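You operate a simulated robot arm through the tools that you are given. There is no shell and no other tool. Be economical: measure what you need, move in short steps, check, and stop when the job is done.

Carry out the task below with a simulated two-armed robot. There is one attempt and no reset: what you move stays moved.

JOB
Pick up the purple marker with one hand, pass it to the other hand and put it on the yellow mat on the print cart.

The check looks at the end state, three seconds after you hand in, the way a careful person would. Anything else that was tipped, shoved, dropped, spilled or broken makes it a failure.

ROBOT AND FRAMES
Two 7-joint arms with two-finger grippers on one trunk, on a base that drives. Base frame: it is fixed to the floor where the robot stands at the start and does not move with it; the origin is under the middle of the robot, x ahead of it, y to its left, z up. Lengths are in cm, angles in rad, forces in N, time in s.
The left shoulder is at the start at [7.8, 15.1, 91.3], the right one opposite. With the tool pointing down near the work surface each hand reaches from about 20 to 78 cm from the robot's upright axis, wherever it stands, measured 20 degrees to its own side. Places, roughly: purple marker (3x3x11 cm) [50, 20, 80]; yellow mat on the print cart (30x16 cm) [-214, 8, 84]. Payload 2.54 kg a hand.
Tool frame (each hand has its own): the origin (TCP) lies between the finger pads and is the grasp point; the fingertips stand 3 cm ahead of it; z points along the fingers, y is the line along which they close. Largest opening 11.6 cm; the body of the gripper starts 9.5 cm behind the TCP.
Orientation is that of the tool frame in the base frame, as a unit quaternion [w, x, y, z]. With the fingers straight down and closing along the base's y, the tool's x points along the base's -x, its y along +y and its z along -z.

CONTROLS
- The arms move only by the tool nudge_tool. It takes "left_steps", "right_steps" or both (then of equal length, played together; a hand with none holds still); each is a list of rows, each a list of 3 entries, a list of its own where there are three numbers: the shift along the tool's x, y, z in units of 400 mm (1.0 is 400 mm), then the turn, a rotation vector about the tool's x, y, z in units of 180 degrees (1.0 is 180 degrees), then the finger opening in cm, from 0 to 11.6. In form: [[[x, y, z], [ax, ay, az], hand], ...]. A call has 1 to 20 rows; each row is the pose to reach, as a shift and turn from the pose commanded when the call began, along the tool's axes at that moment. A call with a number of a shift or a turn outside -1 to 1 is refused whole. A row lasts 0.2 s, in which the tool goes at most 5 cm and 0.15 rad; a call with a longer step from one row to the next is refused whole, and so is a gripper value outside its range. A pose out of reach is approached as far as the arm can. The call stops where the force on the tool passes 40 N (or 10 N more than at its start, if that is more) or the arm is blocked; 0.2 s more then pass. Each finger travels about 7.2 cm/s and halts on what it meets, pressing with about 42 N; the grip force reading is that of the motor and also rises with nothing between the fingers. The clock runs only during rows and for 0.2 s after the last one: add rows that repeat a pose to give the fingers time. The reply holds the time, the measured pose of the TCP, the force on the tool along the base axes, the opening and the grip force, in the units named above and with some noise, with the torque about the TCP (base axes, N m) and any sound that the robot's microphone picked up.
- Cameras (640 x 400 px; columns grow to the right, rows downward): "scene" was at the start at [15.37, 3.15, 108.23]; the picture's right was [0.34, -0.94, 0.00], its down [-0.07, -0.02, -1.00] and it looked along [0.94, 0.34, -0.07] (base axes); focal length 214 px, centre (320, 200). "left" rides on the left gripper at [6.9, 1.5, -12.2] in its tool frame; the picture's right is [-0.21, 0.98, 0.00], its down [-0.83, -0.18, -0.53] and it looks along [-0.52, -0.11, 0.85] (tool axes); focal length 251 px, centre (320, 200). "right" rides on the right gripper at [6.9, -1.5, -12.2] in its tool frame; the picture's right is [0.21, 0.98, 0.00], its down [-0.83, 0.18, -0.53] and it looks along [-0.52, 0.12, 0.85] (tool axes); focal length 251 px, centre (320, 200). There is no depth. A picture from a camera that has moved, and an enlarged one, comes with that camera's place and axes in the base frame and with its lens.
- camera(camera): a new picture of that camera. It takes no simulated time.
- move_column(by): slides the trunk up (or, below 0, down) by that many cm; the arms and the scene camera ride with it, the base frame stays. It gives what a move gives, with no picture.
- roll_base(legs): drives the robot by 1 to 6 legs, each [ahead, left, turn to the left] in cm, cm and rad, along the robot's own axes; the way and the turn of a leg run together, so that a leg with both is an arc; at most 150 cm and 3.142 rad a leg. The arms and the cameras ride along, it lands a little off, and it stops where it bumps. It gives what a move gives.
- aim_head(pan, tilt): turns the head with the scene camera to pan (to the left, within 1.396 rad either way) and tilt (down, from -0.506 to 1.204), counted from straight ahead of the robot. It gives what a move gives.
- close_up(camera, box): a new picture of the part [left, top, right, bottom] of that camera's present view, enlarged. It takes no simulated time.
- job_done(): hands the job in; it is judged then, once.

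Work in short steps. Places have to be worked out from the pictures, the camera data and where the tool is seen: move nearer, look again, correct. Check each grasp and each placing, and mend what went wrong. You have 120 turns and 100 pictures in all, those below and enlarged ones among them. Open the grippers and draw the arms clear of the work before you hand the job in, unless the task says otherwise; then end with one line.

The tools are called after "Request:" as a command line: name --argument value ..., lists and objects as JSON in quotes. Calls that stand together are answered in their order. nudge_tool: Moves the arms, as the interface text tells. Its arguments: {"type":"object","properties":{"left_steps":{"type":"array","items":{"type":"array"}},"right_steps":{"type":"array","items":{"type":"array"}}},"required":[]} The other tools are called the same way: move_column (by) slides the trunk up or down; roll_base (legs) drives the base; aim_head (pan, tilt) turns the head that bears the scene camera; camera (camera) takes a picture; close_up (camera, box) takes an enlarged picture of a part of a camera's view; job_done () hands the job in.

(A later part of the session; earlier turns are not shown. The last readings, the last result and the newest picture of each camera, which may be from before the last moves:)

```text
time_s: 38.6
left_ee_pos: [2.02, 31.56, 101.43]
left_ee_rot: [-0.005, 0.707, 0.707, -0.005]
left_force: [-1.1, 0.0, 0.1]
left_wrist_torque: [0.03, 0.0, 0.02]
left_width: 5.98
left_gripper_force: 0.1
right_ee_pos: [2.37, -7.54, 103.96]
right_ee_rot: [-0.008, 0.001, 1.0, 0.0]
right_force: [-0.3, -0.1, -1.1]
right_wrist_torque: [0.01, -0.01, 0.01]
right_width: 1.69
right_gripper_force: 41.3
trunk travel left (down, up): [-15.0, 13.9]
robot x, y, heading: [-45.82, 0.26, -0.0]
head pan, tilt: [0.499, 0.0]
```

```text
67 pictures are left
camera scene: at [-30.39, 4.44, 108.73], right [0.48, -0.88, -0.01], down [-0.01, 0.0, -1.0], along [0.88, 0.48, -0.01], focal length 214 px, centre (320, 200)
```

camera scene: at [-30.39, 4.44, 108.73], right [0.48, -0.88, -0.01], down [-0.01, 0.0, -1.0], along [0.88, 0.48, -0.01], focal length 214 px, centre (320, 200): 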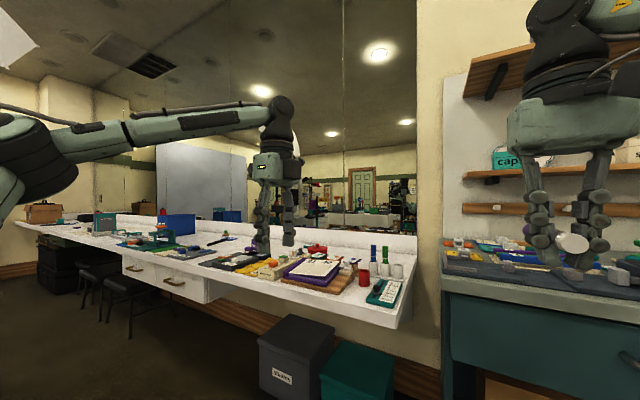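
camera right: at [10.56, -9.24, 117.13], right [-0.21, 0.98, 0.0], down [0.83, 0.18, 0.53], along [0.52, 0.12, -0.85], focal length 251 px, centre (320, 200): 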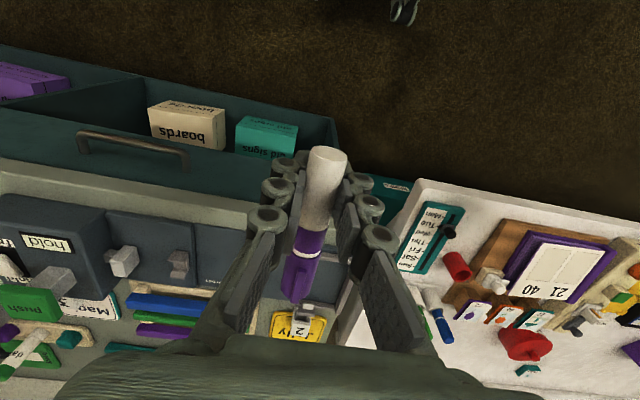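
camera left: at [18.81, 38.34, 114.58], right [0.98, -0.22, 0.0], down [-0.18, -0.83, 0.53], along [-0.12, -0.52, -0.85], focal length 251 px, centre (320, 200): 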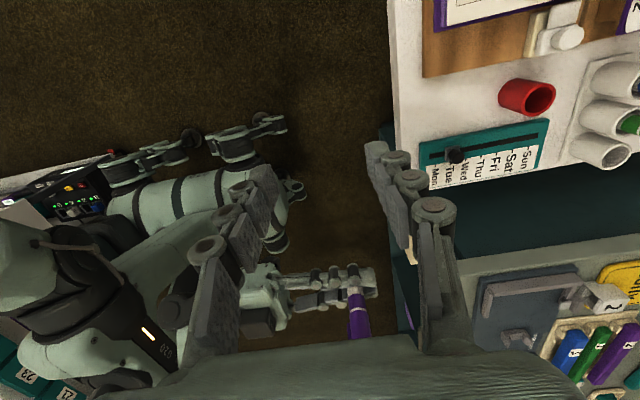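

Driving forward is blocked too, so something is catching the base. I inspect with the left wrist camera, which sees the base from the front.

Request:
camera --camera "left"

Request:
close_up --camera "scene" --box '[280, 140, 440, 260]'

Request:
camera --camera "right"

```text
66 pictures are left
camera left: at [3.75, 38.54, 113.78], right [0.98, -0.21, -0.02], down [-0.17, -0.83, 0.54], along [-0.13, -0.52, -0.84], focal length 251 px, centre (320, 200)
```

left: 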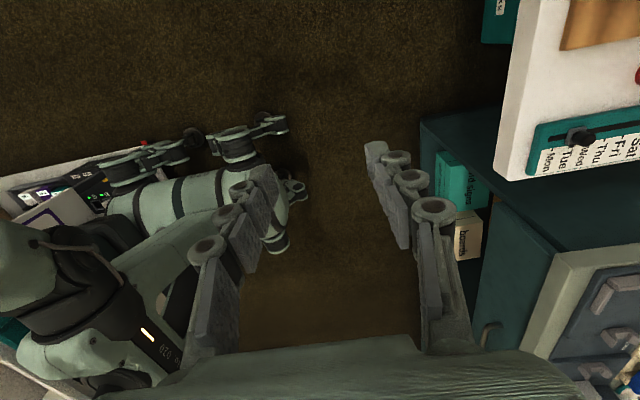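

```text
3.33 times, centred on (360, 200) of scene
camera zoom: at [-30.39, 4.44, 108.73], right [0.48, -0.88, -0.01], down [-0.01, 0.0, -1.0], along [0.88, 0.48, -0.01], focal length 715 px, centre (187, 200)
```

zoom: 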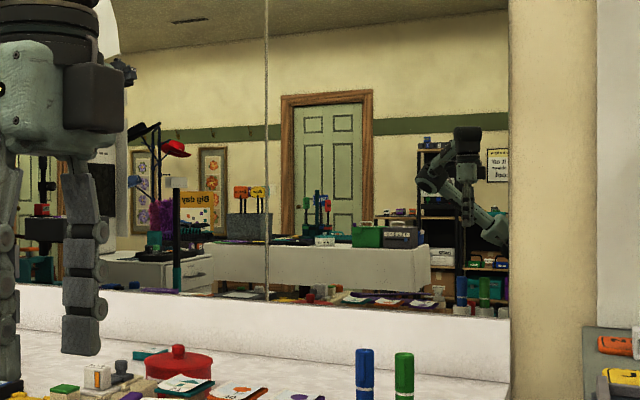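

```text
64 pictures are left
camera right: at [-4.3, -9.02, 116.39], right [-0.21, 0.98, 0.0], down [0.84, 0.18, 0.52], along [0.51, 0.11, -0.85], focal length 251 px, centre (320, 200)
```

right: 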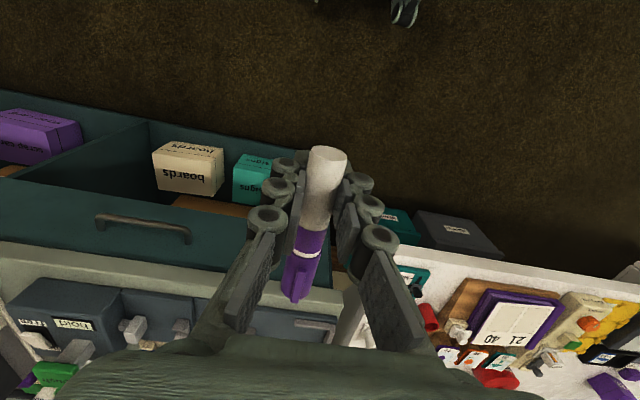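

There's something at the left edge of the wrist view behind the robot; I zoom in.

Request:
close_up --camera "left" --box '[0, 90, 320, 390]'

```text
1.33 times, centred on (160, 240) of left
camera zoom: at [3.75, 38.54, 113.78], right [0.98, -0.21, -0.02], down [-0.17, -0.83, 0.54], along [-0.13, -0.52, -0.84], focal length 335 px, centre (533, 147)
```

zoom: 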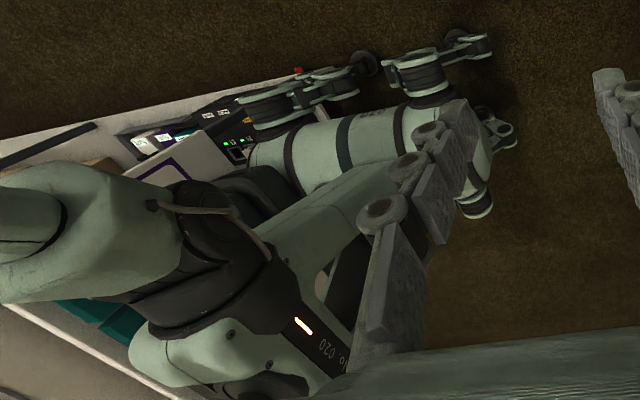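

A low platform with equipment is right behind the base (around x −75, z ~20). Before driving more I want to see how the base is caught, so I turn the left hand so its camera looks backward from the robot's left side.

Request:
nudge_tool --left_steps '[[[0.034, -0.02, 0], [0, 0, 0.0455], 6], [[0.068, -0.04, 0], [0, 0, 0.091], 6], [[0.1, -0.06, 0], [0, 0, 0.1365], 6], [[0.136, -0.08, 0], [0, 0, 0.182], 6], [[0.17, -0.1, 0], [0, 0, 0.2275], 6], [[0.2, -0.12, 0], [0, 0, 0.273], 6], [[0.24, -0.14, 0], [0, 0, 0.3185], 6], [[0.27, -0.16, 0], [0, 0, 0.364], 6], [[0.3, -0.18, 0], [0, 0, 0.4095], 6], [[0.34, -0.2, 0], [0, 0, 0.455], 6], [[0.375, -0.22, 0], [0, 0, 0.5], 6], [[0.375, -0.22, 0], [0, 0, 0.5], 6]]'

Request:
camera --camera "left"

```text
time_s: 41.2
left_ee_pos: [-6.88, 46.57, 101.6]
left_ee_rot: [0.0, 1.0, 0.001, -0.009]
left_force: [-0.2, 0.2, 0.3]
left_wrist_torque: [0.02, -0.01, 0.01]
left_width: 6.0
left_gripper_force: 0.1
right_ee_pos: [2.38, -7.45, 104.02]
right_ee_rot: [-0.009, 0.001, 1.0, -0.001]
right_force: [0.1, 0.2, -0.3]
right_wrist_torque: [0.0, 0.02, 0.0]
right_width: 1.64
right_gripper_force: 41.2
trunk travel left (down, up): [-15.0, 13.9]
robot x, y, heading: [-45.98, 0.03, -0.001]
head pan, tilt: [0.499, 0.0]
```

```text
62 pictures are left
camera left: at [0.33, 45.09, 113.84], right [-0.21, -0.98, 0.0], down [-0.82, 0.18, 0.55], along [-0.54, 0.11, -0.84], focal length 251 px, centre (320, 200)
```

left: 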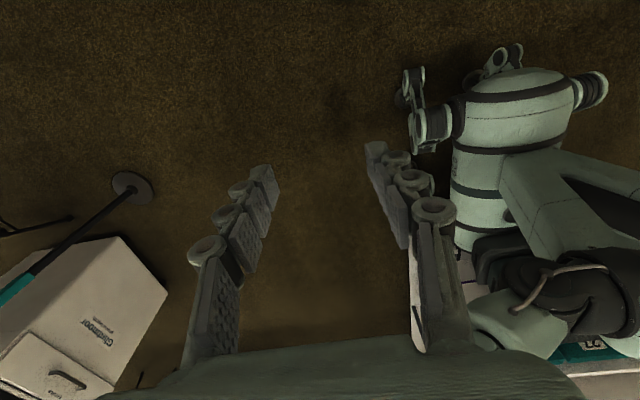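

The view looks backward; behind the left finger there's a white cart edge close to the robot's back. I zoom in.

Request:
close_up --camera "left" --box '[380, 60, 640, 400]'

```text
1.18 times, centred on (510, 230) of left
camera zoom: at [0.33, 45.09, 113.84], right [-0.21, -0.98, 0.0], down [-0.82, 0.18, 0.55], along [-0.54, 0.11, -0.84], focal length 296 px, centre (96, 165)
```

zoom: 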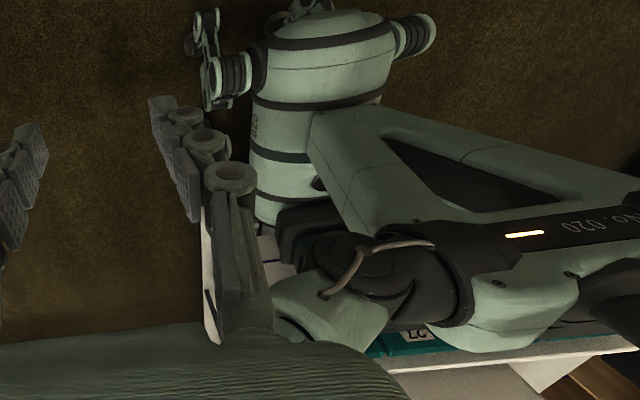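

I move the left hand further left and back to see past the robot's shoulder.

Request:
nudge_tool --left_steps '[[[-0.06, -0.05, -0.03], [0, 0, 0], 6], [[-0.12, -0.1, -0.06], [0, 0, 0], 6], [[-0.18, -0.15, -0.09], [0, 0, 0], 6], [[-0.24, -0.2, -0.12], [0, 0, 0], 6], [[-0.3, -0.25, -0.15], [0, 0, 0], 6], [[-0.36, -0.3, -0.18], [0, 0, 0], 6], [[-0.42, -0.35, -0.2], [0, 0, 0], 6], [[-0.5, -0.375, -0.2], [0, 0, 0], 6], [[-0.5, -0.375, -0.2], [0, 0, 0], 6]]'

Request:
camera --camera "left"

```text
time_s: 43.2
left_ee_pos: [-18.29, 47.25, 101.11]
left_ee_rot: [0.0, 1.0, 0.003, -0.008]
left_force: [0.3, -0.6, 1.1]
left_wrist_torque: [0.02, 0.0, 0.0]
left_width: 6.02
left_gripper_force: 0.0
left hand out of reach, approached as far as the arm can: row 1, 2, 3, 4, 5, 6, 7, 8, 9
right_ee_pos: [2.4, -7.58, 103.86]
right_ee_rot: [-0.009, 0.001, 1.0, -0.001]
right_force: [0.6, 0.6, 0.0]
right_wrist_torque: [0.0, 0.0, 0.0]
right_width: 1.66
right_gripper_force: 41.0
trunk travel left (down, up): [-15.0, 13.9]
robot x, y, heading: [-45.83, 0.28, 0.003]
head pan, tilt: [0.499, 0.0]
```

```text
60 pictures are left
camera left: at [-11.16, 45.72, 113.27], right [-0.21, -0.98, 0.0], down [-0.82, 0.18, 0.55], along [-0.53, 0.11, -0.84], focal length 251 px, centre (320, 200)
```

left: 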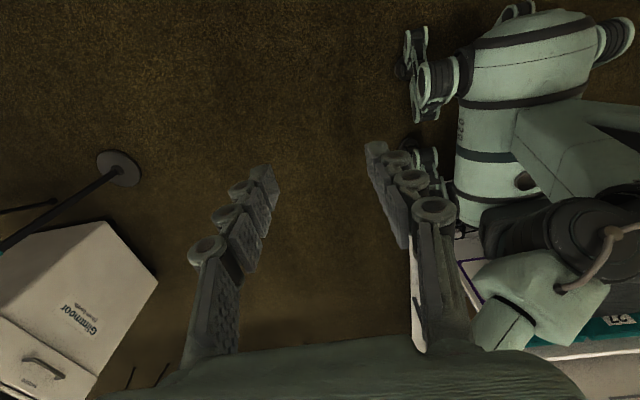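

I tilt the left hand so its camera looks backward nearly horizontally.

Request:
nudge_tool --left_steps '[[[0, 0, 0], [0, -0.045, 0], 6], [[0, 0, 0], [0, -0.09, 0], 6], [[0, 0, 0], [0, -0.135, 0], 6], [[0, 0, 0], [0, -0.18, 0], 6], [[0, 0, 0], [0, -0.225, 0], 6], [[0, 0, 0], [0, -0.225, 0], 6]]'

Request:
camera --camera "left"

```text
time_s: 44.6
left_ee_pos: [-18.22, 40.85, 92.97]
left_ee_rot: [-0.001, 0.936, 0.001, -0.353]
left_force: [0.3, 0.0, -1.7]
left_wrist_torque: [0.0, 0.02, 0.0]
left_width: 6.0
left_gripper_force: 0.0
left hand out of reach, approached as far as the arm can: row 1, 2, 3, 4, 5, 6
right_ee_pos: [2.39, -7.53, 103.93]
right_ee_rot: [-0.008, 0.001, 1.0, -0.001]
right_force: [0.0, 0.3, -0.7]
right_wrist_torque: [-0.01, 0.01, 0.02]
right_width: 1.66
right_gripper_force: 41.6
trunk travel left (down, up): [-15.0, 13.9]
robot x, y, heading: [-46.07, 0.08, 0.001]
head pan, tilt: [0.499, 0.0]
```

```text
59 pictures are left
camera left: at [-4.91, 39.47, 97.61], right [-0.16, -0.98, 0.14], down [-0.27, 0.18, 0.95], along [-0.95, 0.11, -0.29], focal length 251 px, centre (320, 200)
```

left: 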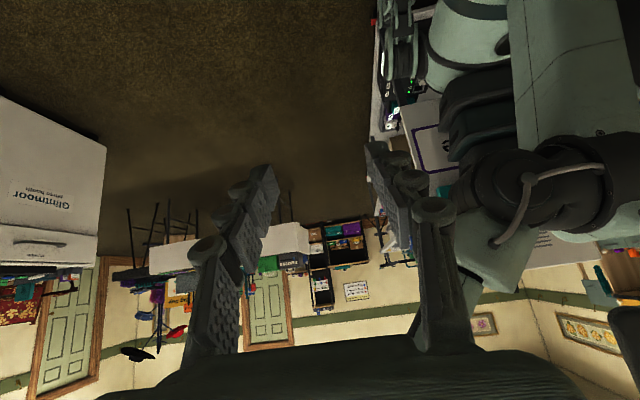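

Request:
close_up --camera "left" --box '[350, 0, 640, 280]'

```text
1.43 times, centred on (495, 140) of left
camera zoom: at [-4.91, 39.47, 97.61], right [-0.16, -0.98, 0.14], down [-0.27, 0.18, 0.95], along [-0.95, 0.11, -0.29], focal length 359 px, centre (70, 286)
```

zoom: 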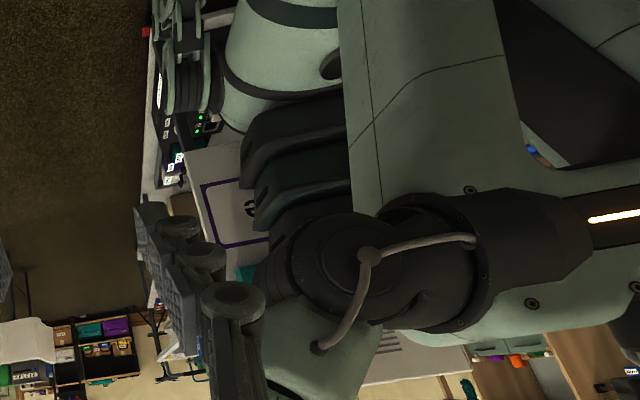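

A low platform (z ~15, left edge y ≈ 20) lies behind the base, starting around x −75; the rear legs bumped it. Forward is the safe direction, so I try again gently.

Request:
roll_base --legs '[[15, 0, 0]]'

Request:
camera --camera "left"

```text
time_s: 46.0
left_ee_pos: [-3.91, 40.91, 93.18]
left_ee_rot: [0.0, 0.937, 0.003, -0.348]
left_force: [1.3, -0.8, -0.6]
left_wrist_torque: [0.02, -0.01, 0.0]
left_width: 6.01
left_gripper_force: 0.1
right_ee_pos: [16.65, -7.5, 104.4]
right_ee_rot: [-0.003, 0.0, 1.0, -0.001]
right_force: [0.8, 0.6, -1.3]
right_wrist_torque: [-0.01, 0.0, 0.0]
right_width: 1.68
right_gripper_force: 41.3
trunk travel left (down, up): [-15.0, 13.9]
robot x, y, heading: [-30.98, 0.4, 0.003]
head pan, tilt: [0.499, 0.0]
```

```text
57 pictures are left
camera left: at [9.37, 39.53, 98.08], right [-0.16, -0.98, 0.14], down [-0.28, 0.18, 0.94], along [-0.95, 0.11, -0.3], focal length 251 px, centre (320, 200)
```

left: 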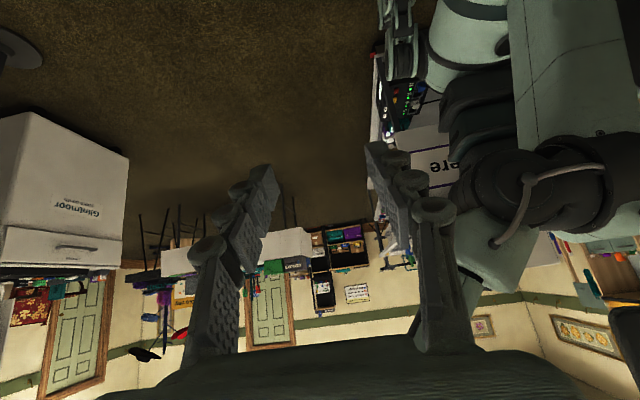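

Free again. I zoom on the object behind, now that there is a gap.

Request:
close_up --camera "left" --box '[340, 20, 520, 280]'

```text
1.54 times, centred on (430, 150) of left
camera zoom: at [9.37, 39.53, 98.08], right [-0.16, -0.98, 0.14], down [-0.28, 0.18, 0.94], along [-0.95, 0.11, -0.3], focal length 387 px, centre (151, 277)
```

zoom: 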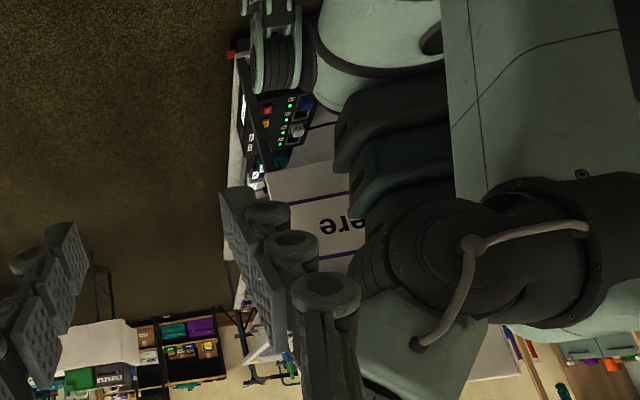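

The red corner knob triangulates to about [−77, 19, 12], so the object behind is low. I bring the left hand back to a compact downward pose before turning the robot to look at it.

Request:
nudge_tool --left_steps '[[[0, 0, 0], [0, 0.045, 0], 6], [[0, 0, 0], [0, 0.09, 0], 6], [[0, 0, 0], [0, 0.135, 0], 6], [[0, 0, 0], [0, 0.18, 0], 6], [[0, 0, 0], [0, 0.225, 0], 6], [[0, 0, 0], [0, 0.225, 0], 6]]'

Request:
nudge_tool --left_steps '[[[0.03, 0, -0.03], [0, 0, -0.045], 6], [[0.06, 0, -0.06], [0, 0, -0.09], 6], [[0.09, 0, -0.09], [0, 0, -0.135], 6], [[0.12, 0, -0.12], [0, 0, -0.18], 6], [[0.15, 0, -0.15], [0, 0, -0.225], 6], [[0.18, 0, -0.18], [0, 0, -0.27], 6], [[0.21, 0, -0.2], [0, 0, -0.315], 6], [[0.24, 0, -0.2], [0, 0, -0.36], 6], [[0.27, 0, -0.2], [0, 0, -0.405], 6], [[0.3, 0, -0.2], [0, 0, -0.45], 6], [[0.3, 0, -0.2], [0, 0, -0.495], 6], [[0.3, 0, -0.2], [0, 0, -0.54], 6], [[0.3, 0, -0.2], [0, 0, -0.585], 6], [[0.3, 0, -0.2], [0, 0, -0.63], 6], [[0.3, 0, -0.2], [0, 0, -0.675], 6], [[0.3, 0, -0.2], [0, 0, -0.72], 6], [[0.3, 0, -0.2], [0, 0, -0.765], 6], [[0.3, 0, -0.2], [0, 0, -0.81], 6], [[0.3, 0, -0.2], [0, 0, -0.855], 6], [[0.3, 0, -0.2], [0, 0, -0.9], 6]]'

```text
time_s: 47.4
left_ee_pos: [-3.74, 40.98, 93.24]
left_ee_rot: [-0.001, 1.0, 0.002, -0.002]
left_force: [0.7, 0.0, -1.0]
left_wrist_torque: [0.02, 0.02, -0.02]
left_width: 6.03
left_gripper_force: 0.1
right_ee_pos: [16.63, -7.44, 104.56]
right_ee_rot: [-0.002, 0.0, 1.0, 0.0]
right_force: [-0.1, 0.3, 0.0]
right_wrist_torque: [0.01, -0.05, -0.02]
right_width: 1.62
right_gripper_force: 41.6
trunk travel left (down, up): [-15.0, 13.9]
robot x, y, heading: [-31.11, 0.04, 0.001]
head pan, tilt: [0.499, 0.0]
```

```text
time_s: 51.6
left_ee_pos: [8.21, 41.17, 101.25]
left_ee_rot: [-0.002, 0.154, 0.988, 0.0]
left_force: [-0.3, 0.4, 0.1]
left_wrist_torque: [0.0, 0.01, 0.04]
left_width: 5.99
left_gripper_force: 0.1
right_ee_pos: [16.65, -7.42, 104.45]
right_ee_rot: [-0.003, 0.0, 1.0, -0.001]
right_force: [0.6, 0.6, 0.0]
right_wrist_torque: [0.01, 0.02, 0.02]
right_width: 1.65
right_gripper_force: 41.4
trunk travel left (down, up): [-15.0, 13.9]
robot x, y, heading: [-31.01, 0.25, 0.001]
head pan, tilt: [0.499, 0.0]
```

Now forward 10 cm for clearance, then turn 90° left in place and look left (backward in the room).

Request:
roll_base --legs '[[10, 0, 0], [0, 0, 0.8]]'

Request:
aim_head --pan 1.39 --tilt 0.35

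Request:
camera --camera "scene"

```text
time_s: 54.9
left_ee_pos: [-22.67, 56.75, 101.26]
left_ee_rot: [-0.002, -0.24, 0.971, -0.001]
left_force: [0.6, 0.0, -0.2]
left_wrist_torque: [0.02, 0.0, 0.03]
left_width: 5.98
left_gripper_force: 0.1
right_ee_pos: [17.8, 28.63, 104.51]
right_ee_rot: [-0.002, -0.387, 0.922, -0.002]
right_force: [0.1, -0.2, -0.2]
right_wrist_torque: [0.0, 0.04, -0.02]
right_width: 1.65
right_gripper_force: 41.1
trunk travel left (down, up): [-15.0, 13.9]
robot x, y, heading: [-20.9, 0.09, 0.797]
head pan, tilt: [0.499, 0.0]
```

```text
time_s: 56.1
left_ee_pos: [-22.66, 56.76, 101.15]
left_ee_rot: [-0.001, -0.239, 0.971, -0.001]
left_force: [0.0, 0.3, -0.6]
left_wrist_torque: [0.0, 0.04, 0.0]
left_width: 5.99
left_gripper_force: 0.0
right_ee_pos: [17.87, 28.67, 104.5]
right_ee_rot: [-0.002, -0.387, 0.922, -0.002]
right_force: [-0.4, 0.5, -0.3]
right_wrist_torque: [0.0, 0.01, 0.01]
right_width: 1.65
right_gripper_force: 41.1
trunk travel left (down, up): [-15.0, 13.9]
robot x, y, heading: [-20.89, 0.18, 0.794]
head pan, tilt: [1.389, 0.351]
```

```text
55 pictures are left
camera scene: at [-21.5, 12.63, 105.65], right [0.82, 0.58, 0.0], down [0.2, -0.28, -0.94], along [-0.54, 0.77, -0.34], focal length 214 px, centre (320, 200)
```

scene: 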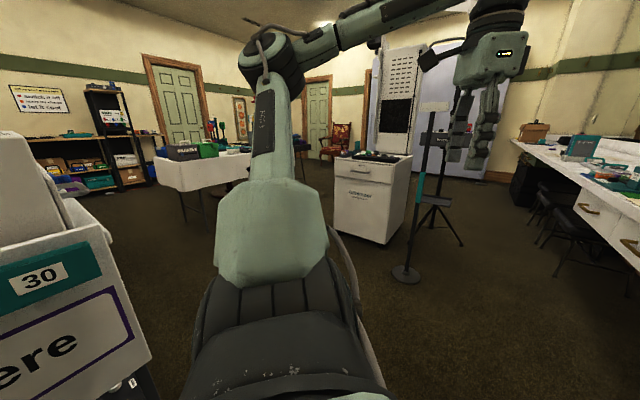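

A tall machine ("30", "…here") stands right behind where I was. I turn just a bit more to see its extent before letting the arm sweep near it.

Request:
roll_base --legs '[[0, 0, 0.35]]'

Request:
camera --camera "scene"

```text
time_s: 57.6
left_ee_pos: [-42.03, 52.66, 101.24]
left_ee_rot: [-0.002, -0.405, 0.914, -0.001]
left_force: [0.2, 0.7, -0.5]
left_wrist_torque: [-0.02, -0.03, 0.01]
left_width: 6.02
left_gripper_force: 0.0
right_ee_pos: [5.61, 40.25, 104.31]
right_ee_rot: [-0.002, -0.541, 0.841, -0.002]
right_force: [-0.5, 0.0, -0.1]
right_wrist_torque: [0.01, -0.03, -0.02]
right_width: 1.64
right_gripper_force: 41.5
trunk travel left (down, up): [-15.0, 13.9]
robot x, y, heading: [-20.96, 0.12, 1.145]
head pan, tilt: [1.389, 0.351]
```

```text
54 pictures are left
camera scene: at [-25.74, 11.67, 105.64], right [0.57, 0.82, 0.0], down [0.28, -0.2, -0.94], along [-0.77, 0.54, -0.34], focal length 214 px, centre (320, 200)
```

scene: 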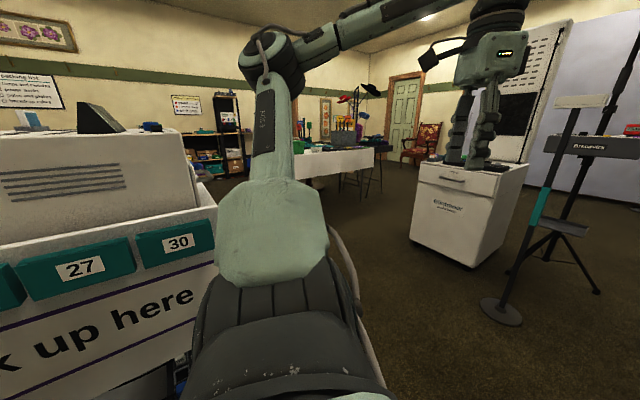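

This is the print cart itself: its front (bins, "…up here") faces the mirror with the printer on top, so the mat at x −214 lies past it. I'll go round on the +y side, where the floor is open to y≈150. First step: shift 40 cm in +y, then turn further left.

Request:
roll_base --legs '[[36.4, 16.5, 0], [0, 0, 1.0]]'

Request:
aim_head --pan 0.6 --tilt 0.35

Request:
camera --camera "scene"

```text
time_s: 62.7
left_ee_pos: [-76.39, 50.57, 101.36]
left_ee_rot: [0.001, 0.793, -0.609, 0.002]
left_force: [0.3, 0.3, -0.6]
left_wrist_torque: [-0.03, 0.01, -0.01]
left_width: 5.99
left_gripper_force: 0.0
right_ee_pos: [-40.21, 83.99, 104.47]
right_ee_rot: [0.0, 0.878, -0.479, 0.003]
right_force: [0.0, 0.3, -0.3]
right_wrist_torque: [0.01, -0.02, -0.02]
right_width: 1.64
right_gripper_force: 41.0
trunk travel left (down, up): [-15.0, 13.9]
robot x, y, heading: [-20.72, 39.56, 2.147]
head pan, tilt: [1.389, 0.351]
```

```text
time_s: 63.8
left_ee_pos: [-76.4, 50.51, 101.32]
left_ee_rot: [0.001, 0.793, -0.609, 0.002]
left_force: [-0.4, 0.0, -0.2]
left_wrist_torque: [0.0, 0.01, -0.01]
left_width: 6.0
left_gripper_force: 0.1
right_ee_pos: [-40.17, 83.74, 104.5]
right_ee_rot: [0.0, 0.878, -0.479, 0.003]
right_force: [0.3, 0.0, -0.7]
right_wrist_torque: [-0.02, 0.01, 0.0]
right_width: 1.6
right_gripper_force: 41.1
trunk travel left (down, up): [-15.0, 13.9]
robot x, y, heading: [-20.84, 39.76, 2.143]
head pan, tilt: [0.6, 0.351]
```

```text
53 pictures are left
camera scene: at [-33.19, 49.11, 105.64], right [0.39, 0.92, 0.0], down [0.32, -0.13, -0.94], along [-0.87, 0.36, -0.34], focal length 214 px, centre (320, 200)
```

scene: 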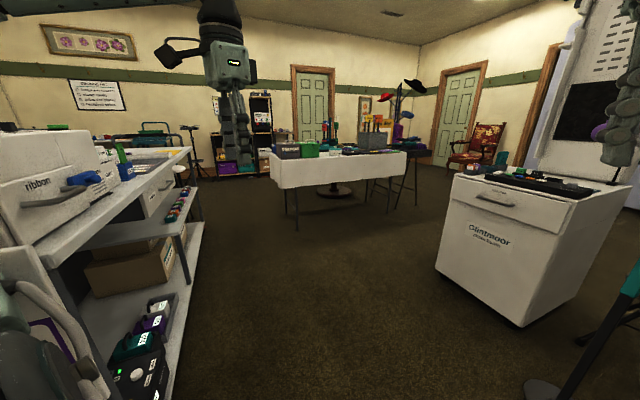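

The corridor beside the cart is clear. I drive diagonally to about [−100, 97] and turn to face −x.

Request:
roll_base --legs '[[89, 36, 0], [0, 0, 1.0]]'

Request:
aim_head --pan 0.7 --tilt 0.4

Request:
camera --camera "scene"

```text
time_s: 71.5
left_ee_pos: [-138.86, 55.1, 101.18]
left_ee_rot: [0.001, 0.988, -0.153, 0.002]
left_force: [0.0, 0.6, -0.2]
left_wrist_torque: [0.0, -0.02, -0.02]
left_width: 6.0
left_gripper_force: 0.0
right_ee_pos: [-147.57, 103.54, 104.51]
right_ee_rot: [-0.002, 1.0, 0.001, 0.003]
right_force: [0.4, -0.2, -1.0]
right_wrist_torque: [0.02, -0.01, 0.03]
right_width: 1.59
right_gripper_force: 42.0
trunk travel left (down, up): [-15.0, 13.9]
robot x, y, heading: [-99.57, 95.93, -3.138]
head pan, tilt: [0.6, 0.351]
```

```text
time_s: 72.2
left_ee_pos: [-138.89, 55.19, 101.17]
left_ee_rot: [0.001, 0.988, -0.153, 0.002]
left_force: [-0.1, -0.9, -0.2]
left_wrist_torque: [0.01, -0.01, -0.02]
left_width: 6.01
left_gripper_force: 0.1
right_ee_pos: [-147.5, 103.48, 104.49]
right_ee_rot: [-0.001, 1.0, 0.002, 0.004]
right_force: [-0.1, 0.2, 0.9]
right_wrist_torque: [-0.02, -0.02, 0.01]
right_width: 1.59
right_gripper_force: 41.0
trunk travel left (down, up): [-15.0, 13.9]
robot x, y, heading: [-100.17, 96.29, -3.138]
head pan, tilt: [0.7, 0.4]
```

```text
52 pictures are left
camera scene: at [-113.86, 90.15, 105.19], right [-0.65, 0.76, 0.0], down [0.3, 0.25, -0.92], along [-0.7, -0.6, -0.39], focal length 214 px, centre (320, 200)
```

scene: 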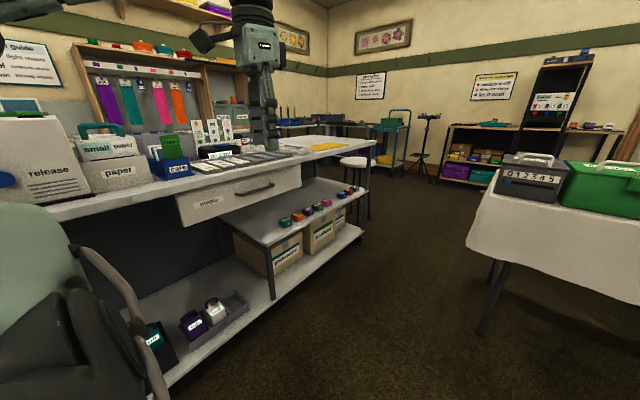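

The yellow mat is visible near the cart's far end; the cart edge is at y≈19 and a cloth table's corner is near [−215, 90]. I'll stand around [−175, 65]. First I check the grip, raise the trunk for clearance and turn left.

Request:
move_column --by 10

Request:
roll_base --legs '[[0, 0, 0.9]]'

Request:
camera --camera "right"

Request:
aim_head --pan -0.2 --tilt 0.5

Request:
camera --camera "scene"

```text
time_s: 73.5
left_ee_pos: [-139.01, 55.12, 111.18]
left_ee_rot: [0.001, 0.988, -0.153, 0.001]
left_force: [-0.2, -0.1, 0.6]
left_wrist_torque: [0.0, 0.02, 0.04]
left_width: 6.01
left_gripper_force: 0.1
right_ee_pos: [-147.65, 103.56, 114.47]
right_ee_rot: [-0.001, 1.0, 0.002, 0.003]
right_force: [0.0, -0.2, -1.1]
right_wrist_torque: [-0.01, 0.0, 0.03]
right_width: 1.6
right_gripper_force: 41.4
trunk travel left (down, up): [-25.0, 3.9]
robot x, y, heading: [-99.96, 96.29, -3.141]
head pan, tilt: [0.7, 0.4]
```

```text
time_s: 76.3
left_ee_pos: [-91.29, 40.24, 111.14]
left_ee_rot: [-0.001, 0.954, 0.299, 0.002]
left_force: [-0.4, -0.3, 0.4]
left_wrist_torque: [0.01, -0.01, 0.0]
left_width: 6.0
left_gripper_force: 0.0
right_ee_pos: [-134.83, 63.13, 114.38]
right_ee_rot: [-0.002, 0.897, 0.443, 0.002]
right_force: [-0.6, 0.2, -0.8]
right_wrist_torque: [-0.01, -0.01, -0.03]
right_width: 1.56
right_gripper_force: 41.1
trunk travel left (down, up): [-25.0, 3.9]
robot x, y, heading: [-100.14, 96.4, -2.222]
head pan, tilt: [0.7, 0.4]
```

```text
51 pictures are left
camera right: at [-131.9, 69.36, 126.84], right [0.91, -0.42, 0.0], down [-0.36, -0.77, 0.53], along [-0.22, -0.48, -0.85], focal length 251 px, centre (320, 200)
```

right: 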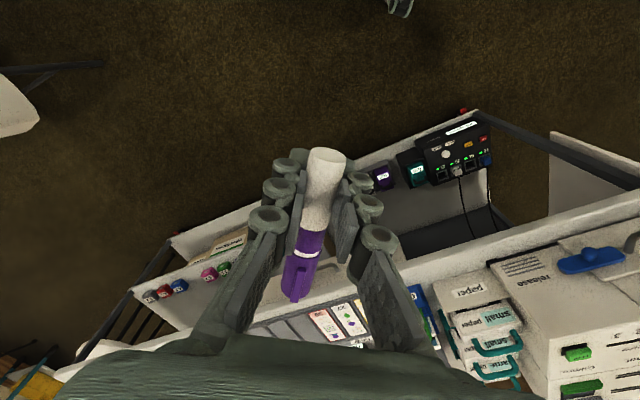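

```text
time_s: 77.5
left_ee_pos: [-91.23, 40.14, 111.2]
left_ee_rot: [0.0, 0.954, 0.299, 0.002]
left_force: [0.0, -0.1, -0.9]
left_wrist_torque: [0.02, 0.02, 0.0]
left_width: 6.02
left_gripper_force: 0.0
right_ee_pos: [-134.85, 62.99, 114.51]
right_ee_rot: [-0.003, 0.897, 0.442, 0.003]
right_force: [0.7, 0.8, -0.6]
right_wrist_torque: [0.0, -0.01, -0.03]
right_width: 1.59
right_gripper_force: 41.4
trunk travel left (down, up): [-25.0, 3.9]
robot x, y, heading: [-99.88, 96.25, -2.222]
head pan, tilt: [-0.201, 0.499]
```

```text
50 pictures are left
camera scene: at [-110.98, 84.79, 114.28], right [-0.66, 0.75, 0.0], down [0.36, 0.32, -0.88], along [-0.66, -0.58, -0.48], focal length 214 px, centre (320, 200)
```

scene: 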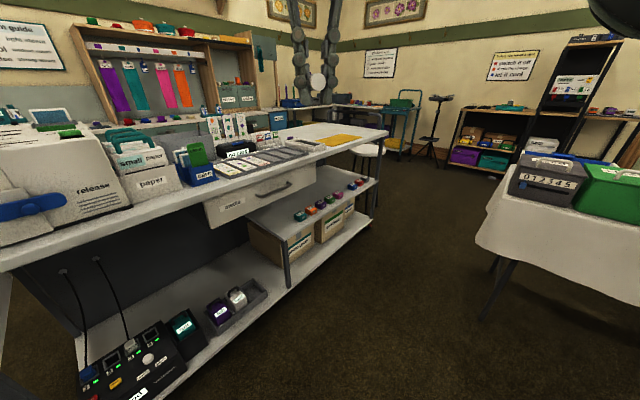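

The marker is secure and the mat computes to about [−218, 8, 84]. I drive to about [−172, 68] keeping this heading, away from both the cart side and the cloth table.

Request:
roll_base --legs '[[65.9, -40.3, 0], [0, 0, 0.35]]'

Request:
aim_head --pan -0.4 --tilt 0.6

Request:
camera --camera "scene"

Request:
camera --camera "right"

```text
time_s: 83.1
left_ee_pos: [-145.18, 18.72, 111.26]
left_ee_rot: [-0.001, 0.888, 0.46, 0.002]
left_force: [0.1, 0.4, 0.5]
left_wrist_torque: [-0.04, 0.03, -0.01]
left_width: 5.99
left_gripper_force: 0.0
right_ee_pos: [-194.16, 25.15, 114.54]
right_ee_rot: [-0.003, 0.806, 0.593, 0.003]
right_force: [0.2, 0.6, 0.3]
right_wrist_torque: [0.05, 0.05, 0.03]
right_width: 1.57
right_gripper_force: 41.5
trunk travel left (down, up): [-25.0, 3.9]
robot x, y, heading: [-172.73, 68.01, -1.873]
head pan, tilt: [-0.201, 0.499]
```

```text
time_s: 83.8
left_ee_pos: [-145.34, 18.72, 111.28]
left_ee_rot: [0.0, 0.888, 0.46, 0.001]
left_force: [-0.3, -0.9, 0.2]
left_wrist_torque: [0.0, 0.03, -0.02]
left_width: 6.03
left_gripper_force: 0.1
right_ee_pos: [-194.09, 25.09, 114.42]
right_ee_rot: [-0.003, 0.806, 0.592, 0.002]
right_force: [-0.8, 0.0, -0.7]
right_wrist_torque: [0.04, 0.01, 0.01]
right_width: 1.54
right_gripper_force: 41.3
trunk travel left (down, up): [-25.0, 3.9]
robot x, y, heading: [-172.81, 67.64, -1.87]
head pan, tilt: [-0.4, 0.6]
```

```text
49 pictures are left
camera scene: at [-180.43, 54.96, 113.37], right [-0.76, 0.65, 0.0], down [0.36, 0.43, -0.83], along [-0.53, -0.63, -0.56], focal length 214 px, centre (320, 200)
```

scene: 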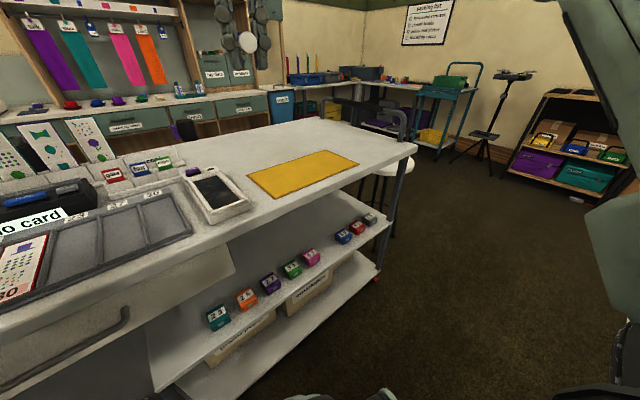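

```text
48 pictures are left
camera right: at [-193.49, 32.07, 126.83], right [1.0, -0.09, 0.0], down [-0.07, -0.85, 0.53], along [-0.05, -0.53, -0.85], focal length 251 px, centre (320, 200)
```

right: 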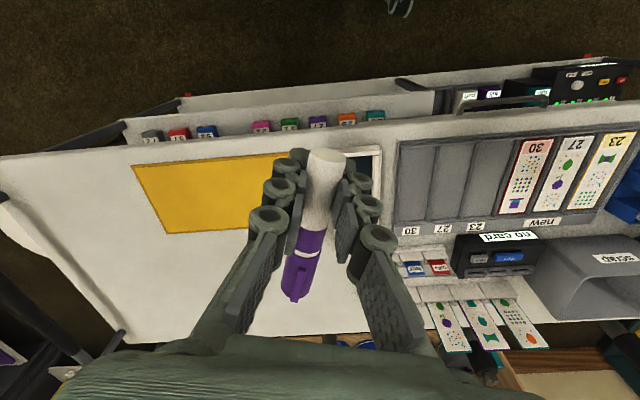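

The mat's corners come out at x −232…−200, y −3…14 (centre [−216, 5.5]). I lower the trunk again by 10 cm and move the right hand to [−213, 8.5] at height, which would centre the marker on the mat.

Request:
nudge_tool --right_steps '[[[-0.077, -0.047, 0], [0, 0, 0], 1], [[-0.154, -0.094, 0], [0, 0, 0], 1], [[-0.231, -0.141, 0], [0, 0, 0], 1], [[-0.308, -0.188, 0], [0, 0, 0], 1], [[-0.385, -0.235, 0], [0, 0, 0], 1], [[-0.462, -0.282, 0], [0, 0, 0], 1], [[-0.538, -0.328, 0], [0, 0, 0], 1], [[-0.538, -0.328, 0], [0, 0, 0], 1]]'

Request:
move_column --by -10

Request:
camera --camera "right"

Request:
camera --camera "scene"

```text
time_s: 85.6
left_ee_pos: [-145.34, 18.69, 111.31]
left_ee_rot: [-0.001, 0.888, 0.46, 0.002]
left_force: [0.5, 0.0, -0.1]
left_wrist_torque: [0.01, 0.04, -0.01]
left_width: 6.03
left_gripper_force: 0.0
right_ee_pos: [-211.11, 10.72, 113.66]
right_ee_rot: [-0.002, 0.806, 0.592, 0.002]
right_force: [0.4, 0.1, -0.2]
right_wrist_torque: [0.0, -0.01, 0.02]
right_width: 1.54
right_gripper_force: 41.7
right hand out of reach, approached as far as the arm can: row 7, 8
trunk travel left (down, up): [-25.0, 3.9]
robot x, y, heading: [-172.58, 67.76, -1.871]
head pan, tilt: [-0.4, 0.6]
```

```text
time_s: 86.9
left_ee_pos: [-145.27, 18.64, 101.21]
left_ee_rot: [-0.001, 0.888, 0.46, 0.002]
left_force: [-0.1, 1.1, -0.3]
left_wrist_torque: [0.01, -0.03, -0.01]
left_width: 5.99
left_gripper_force: 0.1
right_ee_pos: [-211.17, 10.63, 103.71]
right_ee_rot: [-0.002, 0.807, 0.591, 0.001]
right_force: [-0.2, -0.1, 0.4]
right_wrist_torque: [0.0, 0.01, -0.02]
right_width: 1.55
right_gripper_force: 41.6
trunk travel left (down, up): [-15.0, 13.9]
robot x, y, heading: [-173.07, 68.38, -1.873]
head pan, tilt: [-0.4, 0.6]
```

```text
47 pictures are left
camera right: at [-210.53, 17.67, 116.01], right [1.0, -0.09, 0.0], down [-0.07, -0.85, 0.53], along [-0.05, -0.53, -0.85], focal length 251 px, centre (320, 200)
```

right: 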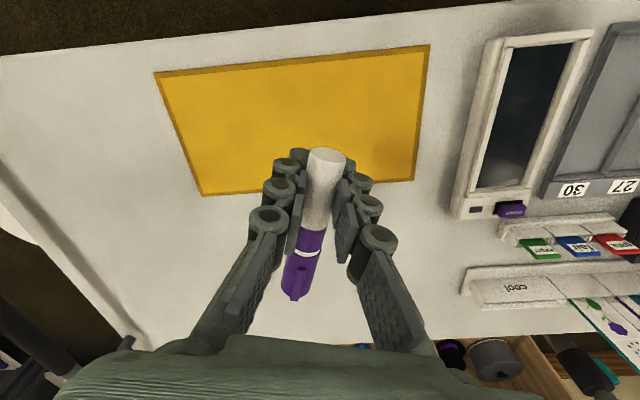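

```text
46 pictures are left
camera scene: at [-180.43, 54.98, 103.38], right [-0.76, 0.65, 0.0], down [0.37, 0.43, -0.83], along [-0.53, -0.63, -0.56], focal length 214 px, centre (320, 200)
```

scene: 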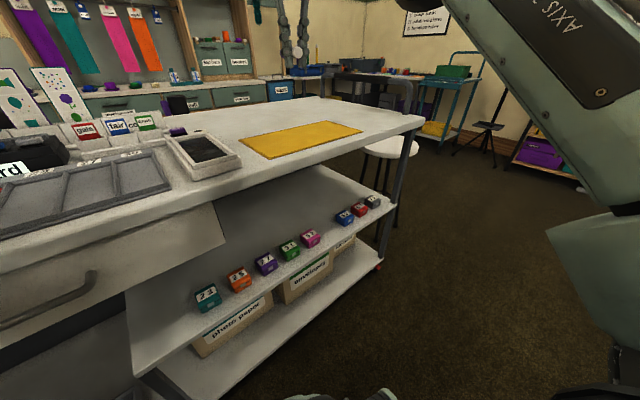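

From this nearer view the mat spans x −230…−199, y 0…16.5, centre [−214, 8.3], and the marker over it is already centred at about [−212, 7.7]. I descend to TCP z ≈ 92.

Request:
nudge_tool --right_steps '[[[0, 0, 0.05], [0, 0, 0], 1], [[0, 0, 0.1], [0, 0, 0], 1], [[0, 0, 0.15], [0, 0, 0], 1], [[0, 0, 0.2], [0, 0, 0], 1], [[0, 0, 0.25], [0, 0, 0], 1], [[0, 0, 0.29], [0, 0, 0], 1], [[0, 0, 0.29], [0, 0, 0], 1]]'

Request:
camera --camera "right"

Request:
camera --camera "scene"

```text
time_s: 88.5
left_ee_pos: [-145.25, 18.63, 101.26]
left_ee_rot: [0.0, 0.888, 0.46, 0.003]
left_force: [-0.1, -0.4, 0.0]
left_wrist_torque: [-0.02, 0.03, -0.02]
left_width: 6.0
left_gripper_force: 0.0
right_ee_pos: [-211.12, 10.9, 91.92]
right_ee_rot: [-0.002, 0.807, 0.591, 0.002]
right_force: [0.2, 0.9, -0.7]
right_wrist_torque: [-0.02, -0.02, -0.02]
right_width: 1.55
right_gripper_force: 41.9
trunk travel left (down, up): [-15.0, 13.9]
robot x, y, heading: [-173.08, 68.29, -1.876]
head pan, tilt: [-0.4, 0.6]
```

```text
45 pictures are left
camera right: at [-210.54, 17.75, 104.32], right [1.0, -0.09, 0.0], down [-0.07, -0.85, 0.53], along [-0.05, -0.53, -0.85], focal length 251 px, centre (320, 200)
```

right: 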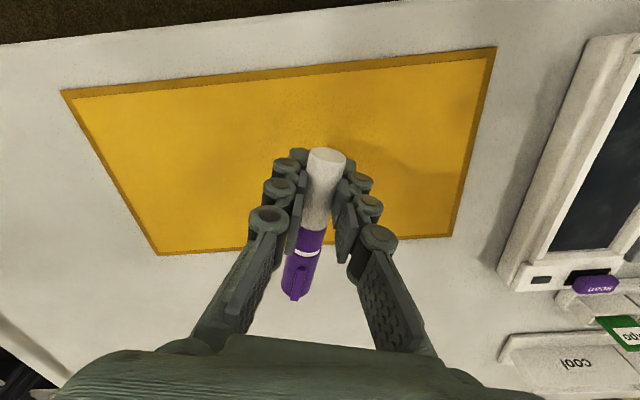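

```text
44 pictures are left
camera scene: at [-180.43, 54.97, 103.37], right [-0.76, 0.65, 0.0], down [0.37, 0.43, -0.83], along [-0.53, -0.63, -0.56], focal length 214 px, centre (320, 200)
```

scene: 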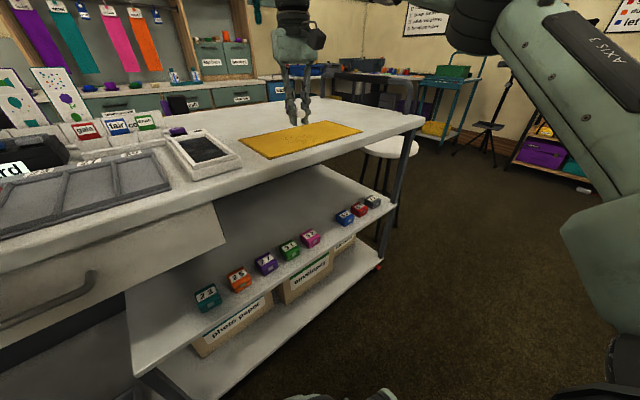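

The mat top computes to z≈85, so the fingertips would touch at TCP z≈88. I descend to 88.6 and check forces.

Request:
nudge_tool --right_steps '[[[0, 0, 0.03], [0, 0, 0], 1], [[0, 0, 0.055], [0, 0, 0], 1], [[0, 0, 0.07], [0, 0, 0], 1], [[0, 0, 0.083], [0, 0, 0], 1], [[0, 0, 0.083], [0, 0, 0], 1]]'

Request:
close_up --camera "scene" --box '[230, 60, 370, 170]'

```text
time_s: 89.7
left_ee_pos: [-145.31, 18.63, 101.22]
left_ee_rot: [0.0, 0.888, 0.46, 0.001]
left_force: [0.2, -0.4, 0.3]
left_wrist_torque: [0.03, 0.0, -0.02]
left_width: 6.0
left_gripper_force: 0.0
right_ee_pos: [-211.05, 10.74, 88.59]
right_ee_rot: [-0.003, 0.806, 0.592, 0.002]
right_force: [-0.7, -0.5, -0.5]
right_wrist_torque: [0.0, -0.01, -0.02]
right_width: 1.54
right_gripper_force: 41.9
trunk travel left (down, up): [-15.0, 13.9]
robot x, y, heading: [-172.55, 68.32, -1.873]
head pan, tilt: [-0.4, 0.6]
```

```text
3.64 times, centred on (300, 115) of scene
camera zoom: at [-180.43, 54.97, 103.37], right [-0.76, 0.65, 0.0], down [0.37, 0.43, -0.83], along [-0.53, -0.63, -0.56], focal length 780 px, centre (393, 509)
```

zoom: 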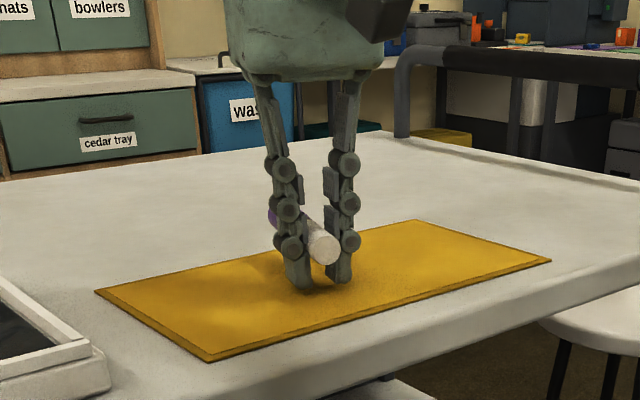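

Fingertips are very near the mat with no contact yet. I lower in tiny steps until a small contact force shows.

Request:
nudge_tool --right_steps '[[[0, 0, 0.005], [0, 0, 0], 1], [[0, 0, 0.008], [0, 0, 0], 1], [[0, 0, 0.01], [0, 0, 0], 1]]'

```text
time_s: 90.5
left_ee_pos: [-145.36, 18.66, 101.24]
left_ee_rot: [0.0, 0.888, 0.459, 0.001]
left_force: [0.9, -0.6, -0.6]
left_wrist_torque: [-0.02, 0.01, -0.03]
left_width: 6.0
left_gripper_force: 0.1
right_ee_pos: [-211.03, 10.8, 88.35]
right_ee_rot: [-0.004, 0.806, 0.592, 0.002]
right_force: [-0.6, 0.1, 0.6]
right_wrist_torque: [-0.01, -0.03, -0.04]
right_width: 1.55
right_gripper_force: 41.4
trunk travel left (down, up): [-15.0, 13.9]
robot x, y, heading: [-172.39, 68.12, -1.874]
head pan, tilt: [-0.4, 0.6]
```

Request:
nudge_tool --right_steps '[[[0, 0, 0.004], [0, 0, 0], 1], [[0, 0, 0.008], [0, 0, 0], 1], [[0, 0, 0.011], [0, 0, 0], 1]]'

```text
time_s: 91.3
left_ee_pos: [-145.37, 18.69, 101.28]
left_ee_rot: [0.0, 0.888, 0.46, 0.001]
left_force: [0.1, -0.1, -0.5]
left_wrist_torque: [-0.02, -0.02, 0.03]
left_width: 6.0
left_gripper_force: 0.1
right_ee_pos: [-211.13, 10.89, 87.86]
right_ee_rot: [-0.002, 0.806, 0.591, 0.002]
right_force: [-0.1, -1.0, 1.7]
right_wrist_torque: [-0.02, 0.03, 0.0]
right_width: 1.56
right_gripper_force: 41.7
trunk travel left (down, up): [-15.0, 13.9]
robot x, y, heading: [-172.77, 68.14, -1.874]
head pan, tilt: [-0.4, 0.6]
```

A hint of contact (1.7 N) at z 87.9. I ease up 1 mm and open slowly so the marker slides down between the fingers onto the mat.

Request:
nudge_tool --right_steps '[[[0, 0, -0.003], [0, 0, 0], 1.5], [[0, 0, -0.003], [0, 0, 0], 1.8], [[0, 0, -0.003], [0, 0, 0], 2.1], [[0, 0, -0.003], [0, 0, 0], 2.3], [[0, 0, -0.003], [0, 0, 0], 2.5], [[0, 0, -0.003], [0, 0, 0], 2.7], [[0, 0, -0.003], [0, 0, 0], 2.9], [[0, 0, -0.003], [0, 0, 0], 3.0], [[0, 0, -0.003], [0, 0, 0], 3.0], [[0, 0, -0.003], [0, 0, 0], 3.0]]'

Request:
close_up --camera "scene" --box '[230, 60, 370, 170]'

Request:
camera --camera "right"

```text
time_s: 93.5
left_ee_pos: [-145.35, 18.7, 101.16]
left_ee_rot: [0.0, 0.888, 0.46, 0.001]
left_force: [0.4, -0.4, 0.7]
left_wrist_torque: [-0.01, -0.03, -0.01]
left_width: 6.02
left_gripper_force: 0.0
right_ee_pos: [-211.04, 10.78, 88.1]
right_ee_rot: [-0.002, 0.807, 0.591, 0.002]
right_force: [0.1, -0.7, 0.7]
right_wrist_torque: [0.0, 0.03, -0.03]
right_width: 2.97
right_gripper_force: 0.1
trunk travel left (down, up): [-15.0, 13.9]
robot x, y, heading: [-172.54, 67.85, -1.877]
head pan, tilt: [-0.4, 0.6]
```

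```text
3.64 times, centred on (300, 115) of scene
camera zoom: at [-180.43, 54.97, 103.37], right [-0.76, 0.65, 0.0], down [0.37, 0.43, -0.83], along [-0.53, -0.63, -0.56], focal length 780 px, centre (393, 509)
```

zoom: 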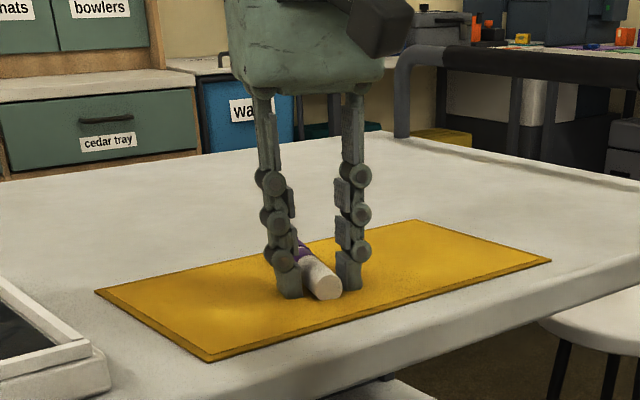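

```text
41 pictures are left
camera right: at [-210.5, 17.76, 100.36], right [1.0, -0.09, 0.0], down [-0.07, -0.85, 0.53], along [-0.05, -0.53, -0.85], focal length 251 px, centre (320, 200)
```

right: 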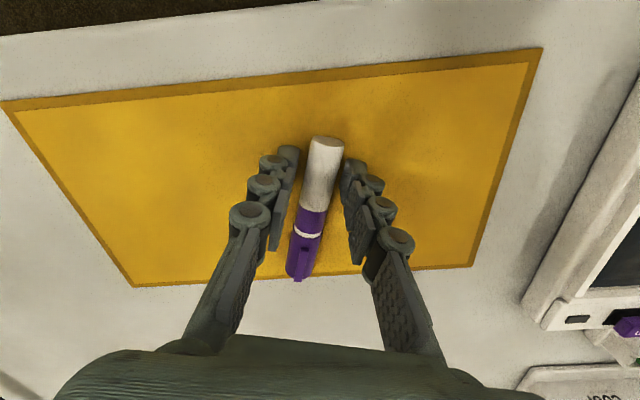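

The marker rests on the mat between the fingers. I open a little more and rise straight up.

Request:
nudge_tool --right_steps '[[[0, 0, 0], [0, 0, 0], 4], [[0, 0, 0], [0, 0, 0], 5], [[0, 0, -0.03], [0, 0, 0], 5], [[0, 0, -0.08], [0, 0, 0], 5], [[0, 0, -0.15], [0, 0, 0], 5], [[0, 0, -0.23], [0, 0, 0], 5], [[0, 0, -0.31], [0, 0, 0], 5], [[0, 0, -0.38], [0, 0, 0], 5], [[0, 0, -0.38], [0, 0, 0], 5]]'

Request:
camera --camera "right"

Request:
close_up --camera "scene" --box '[230, 60, 370, 170]'

```text
time_s: 95.5
left_ee_pos: [-145.16, 18.66, 101.2]
left_ee_rot: [-0.001, 0.888, 0.46, 0.002]
left_force: [-0.5, -1.2, -0.7]
left_wrist_torque: [0.0, -0.01, -0.01]
left_width: 6.0
left_gripper_force: 0.1
right_ee_pos: [-211.07, 10.76, 103.22]
right_ee_rot: [-0.001, 0.806, 0.592, 0.002]
right_force: [0.0, 0.7, 0.8]
right_wrist_torque: [0.03, -0.03, -0.07]
right_width: 5.0
right_gripper_force: 0.0
trunk travel left (down, up): [-15.0, 13.9]
robot x, y, heading: [-172.44, 68.18, -1.875]
head pan, tilt: [-0.4, 0.6]
```

```text
40 pictures are left
camera right: at [-210.51, 17.69, 115.5], right [1.0, -0.09, 0.0], down [-0.07, -0.84, 0.53], along [-0.05, -0.53, -0.85], focal length 251 px, centre (320, 200)
```

right: 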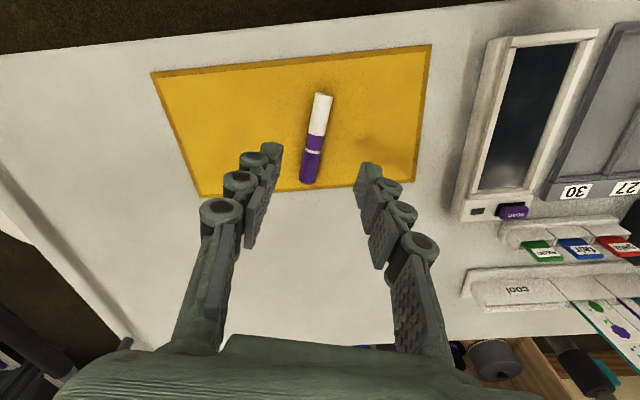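

```text
3.64 times, centred on (300, 115) of scene
camera zoom: at [-180.45, 54.97, 103.37], right [-0.76, 0.65, 0.0], down [0.37, 0.43, -0.82], along [-0.53, -0.63, -0.57], focal length 780 px, centre (393, 509)
```

zoom: 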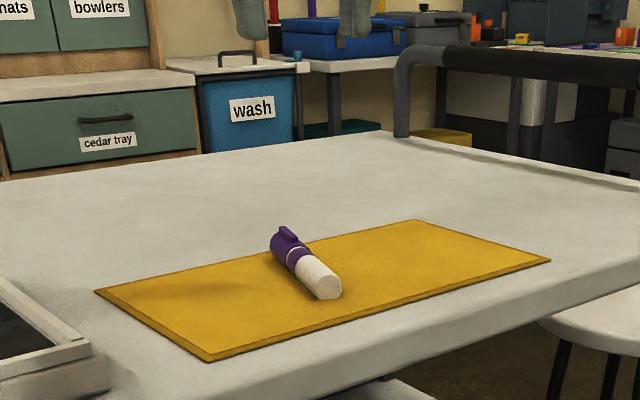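

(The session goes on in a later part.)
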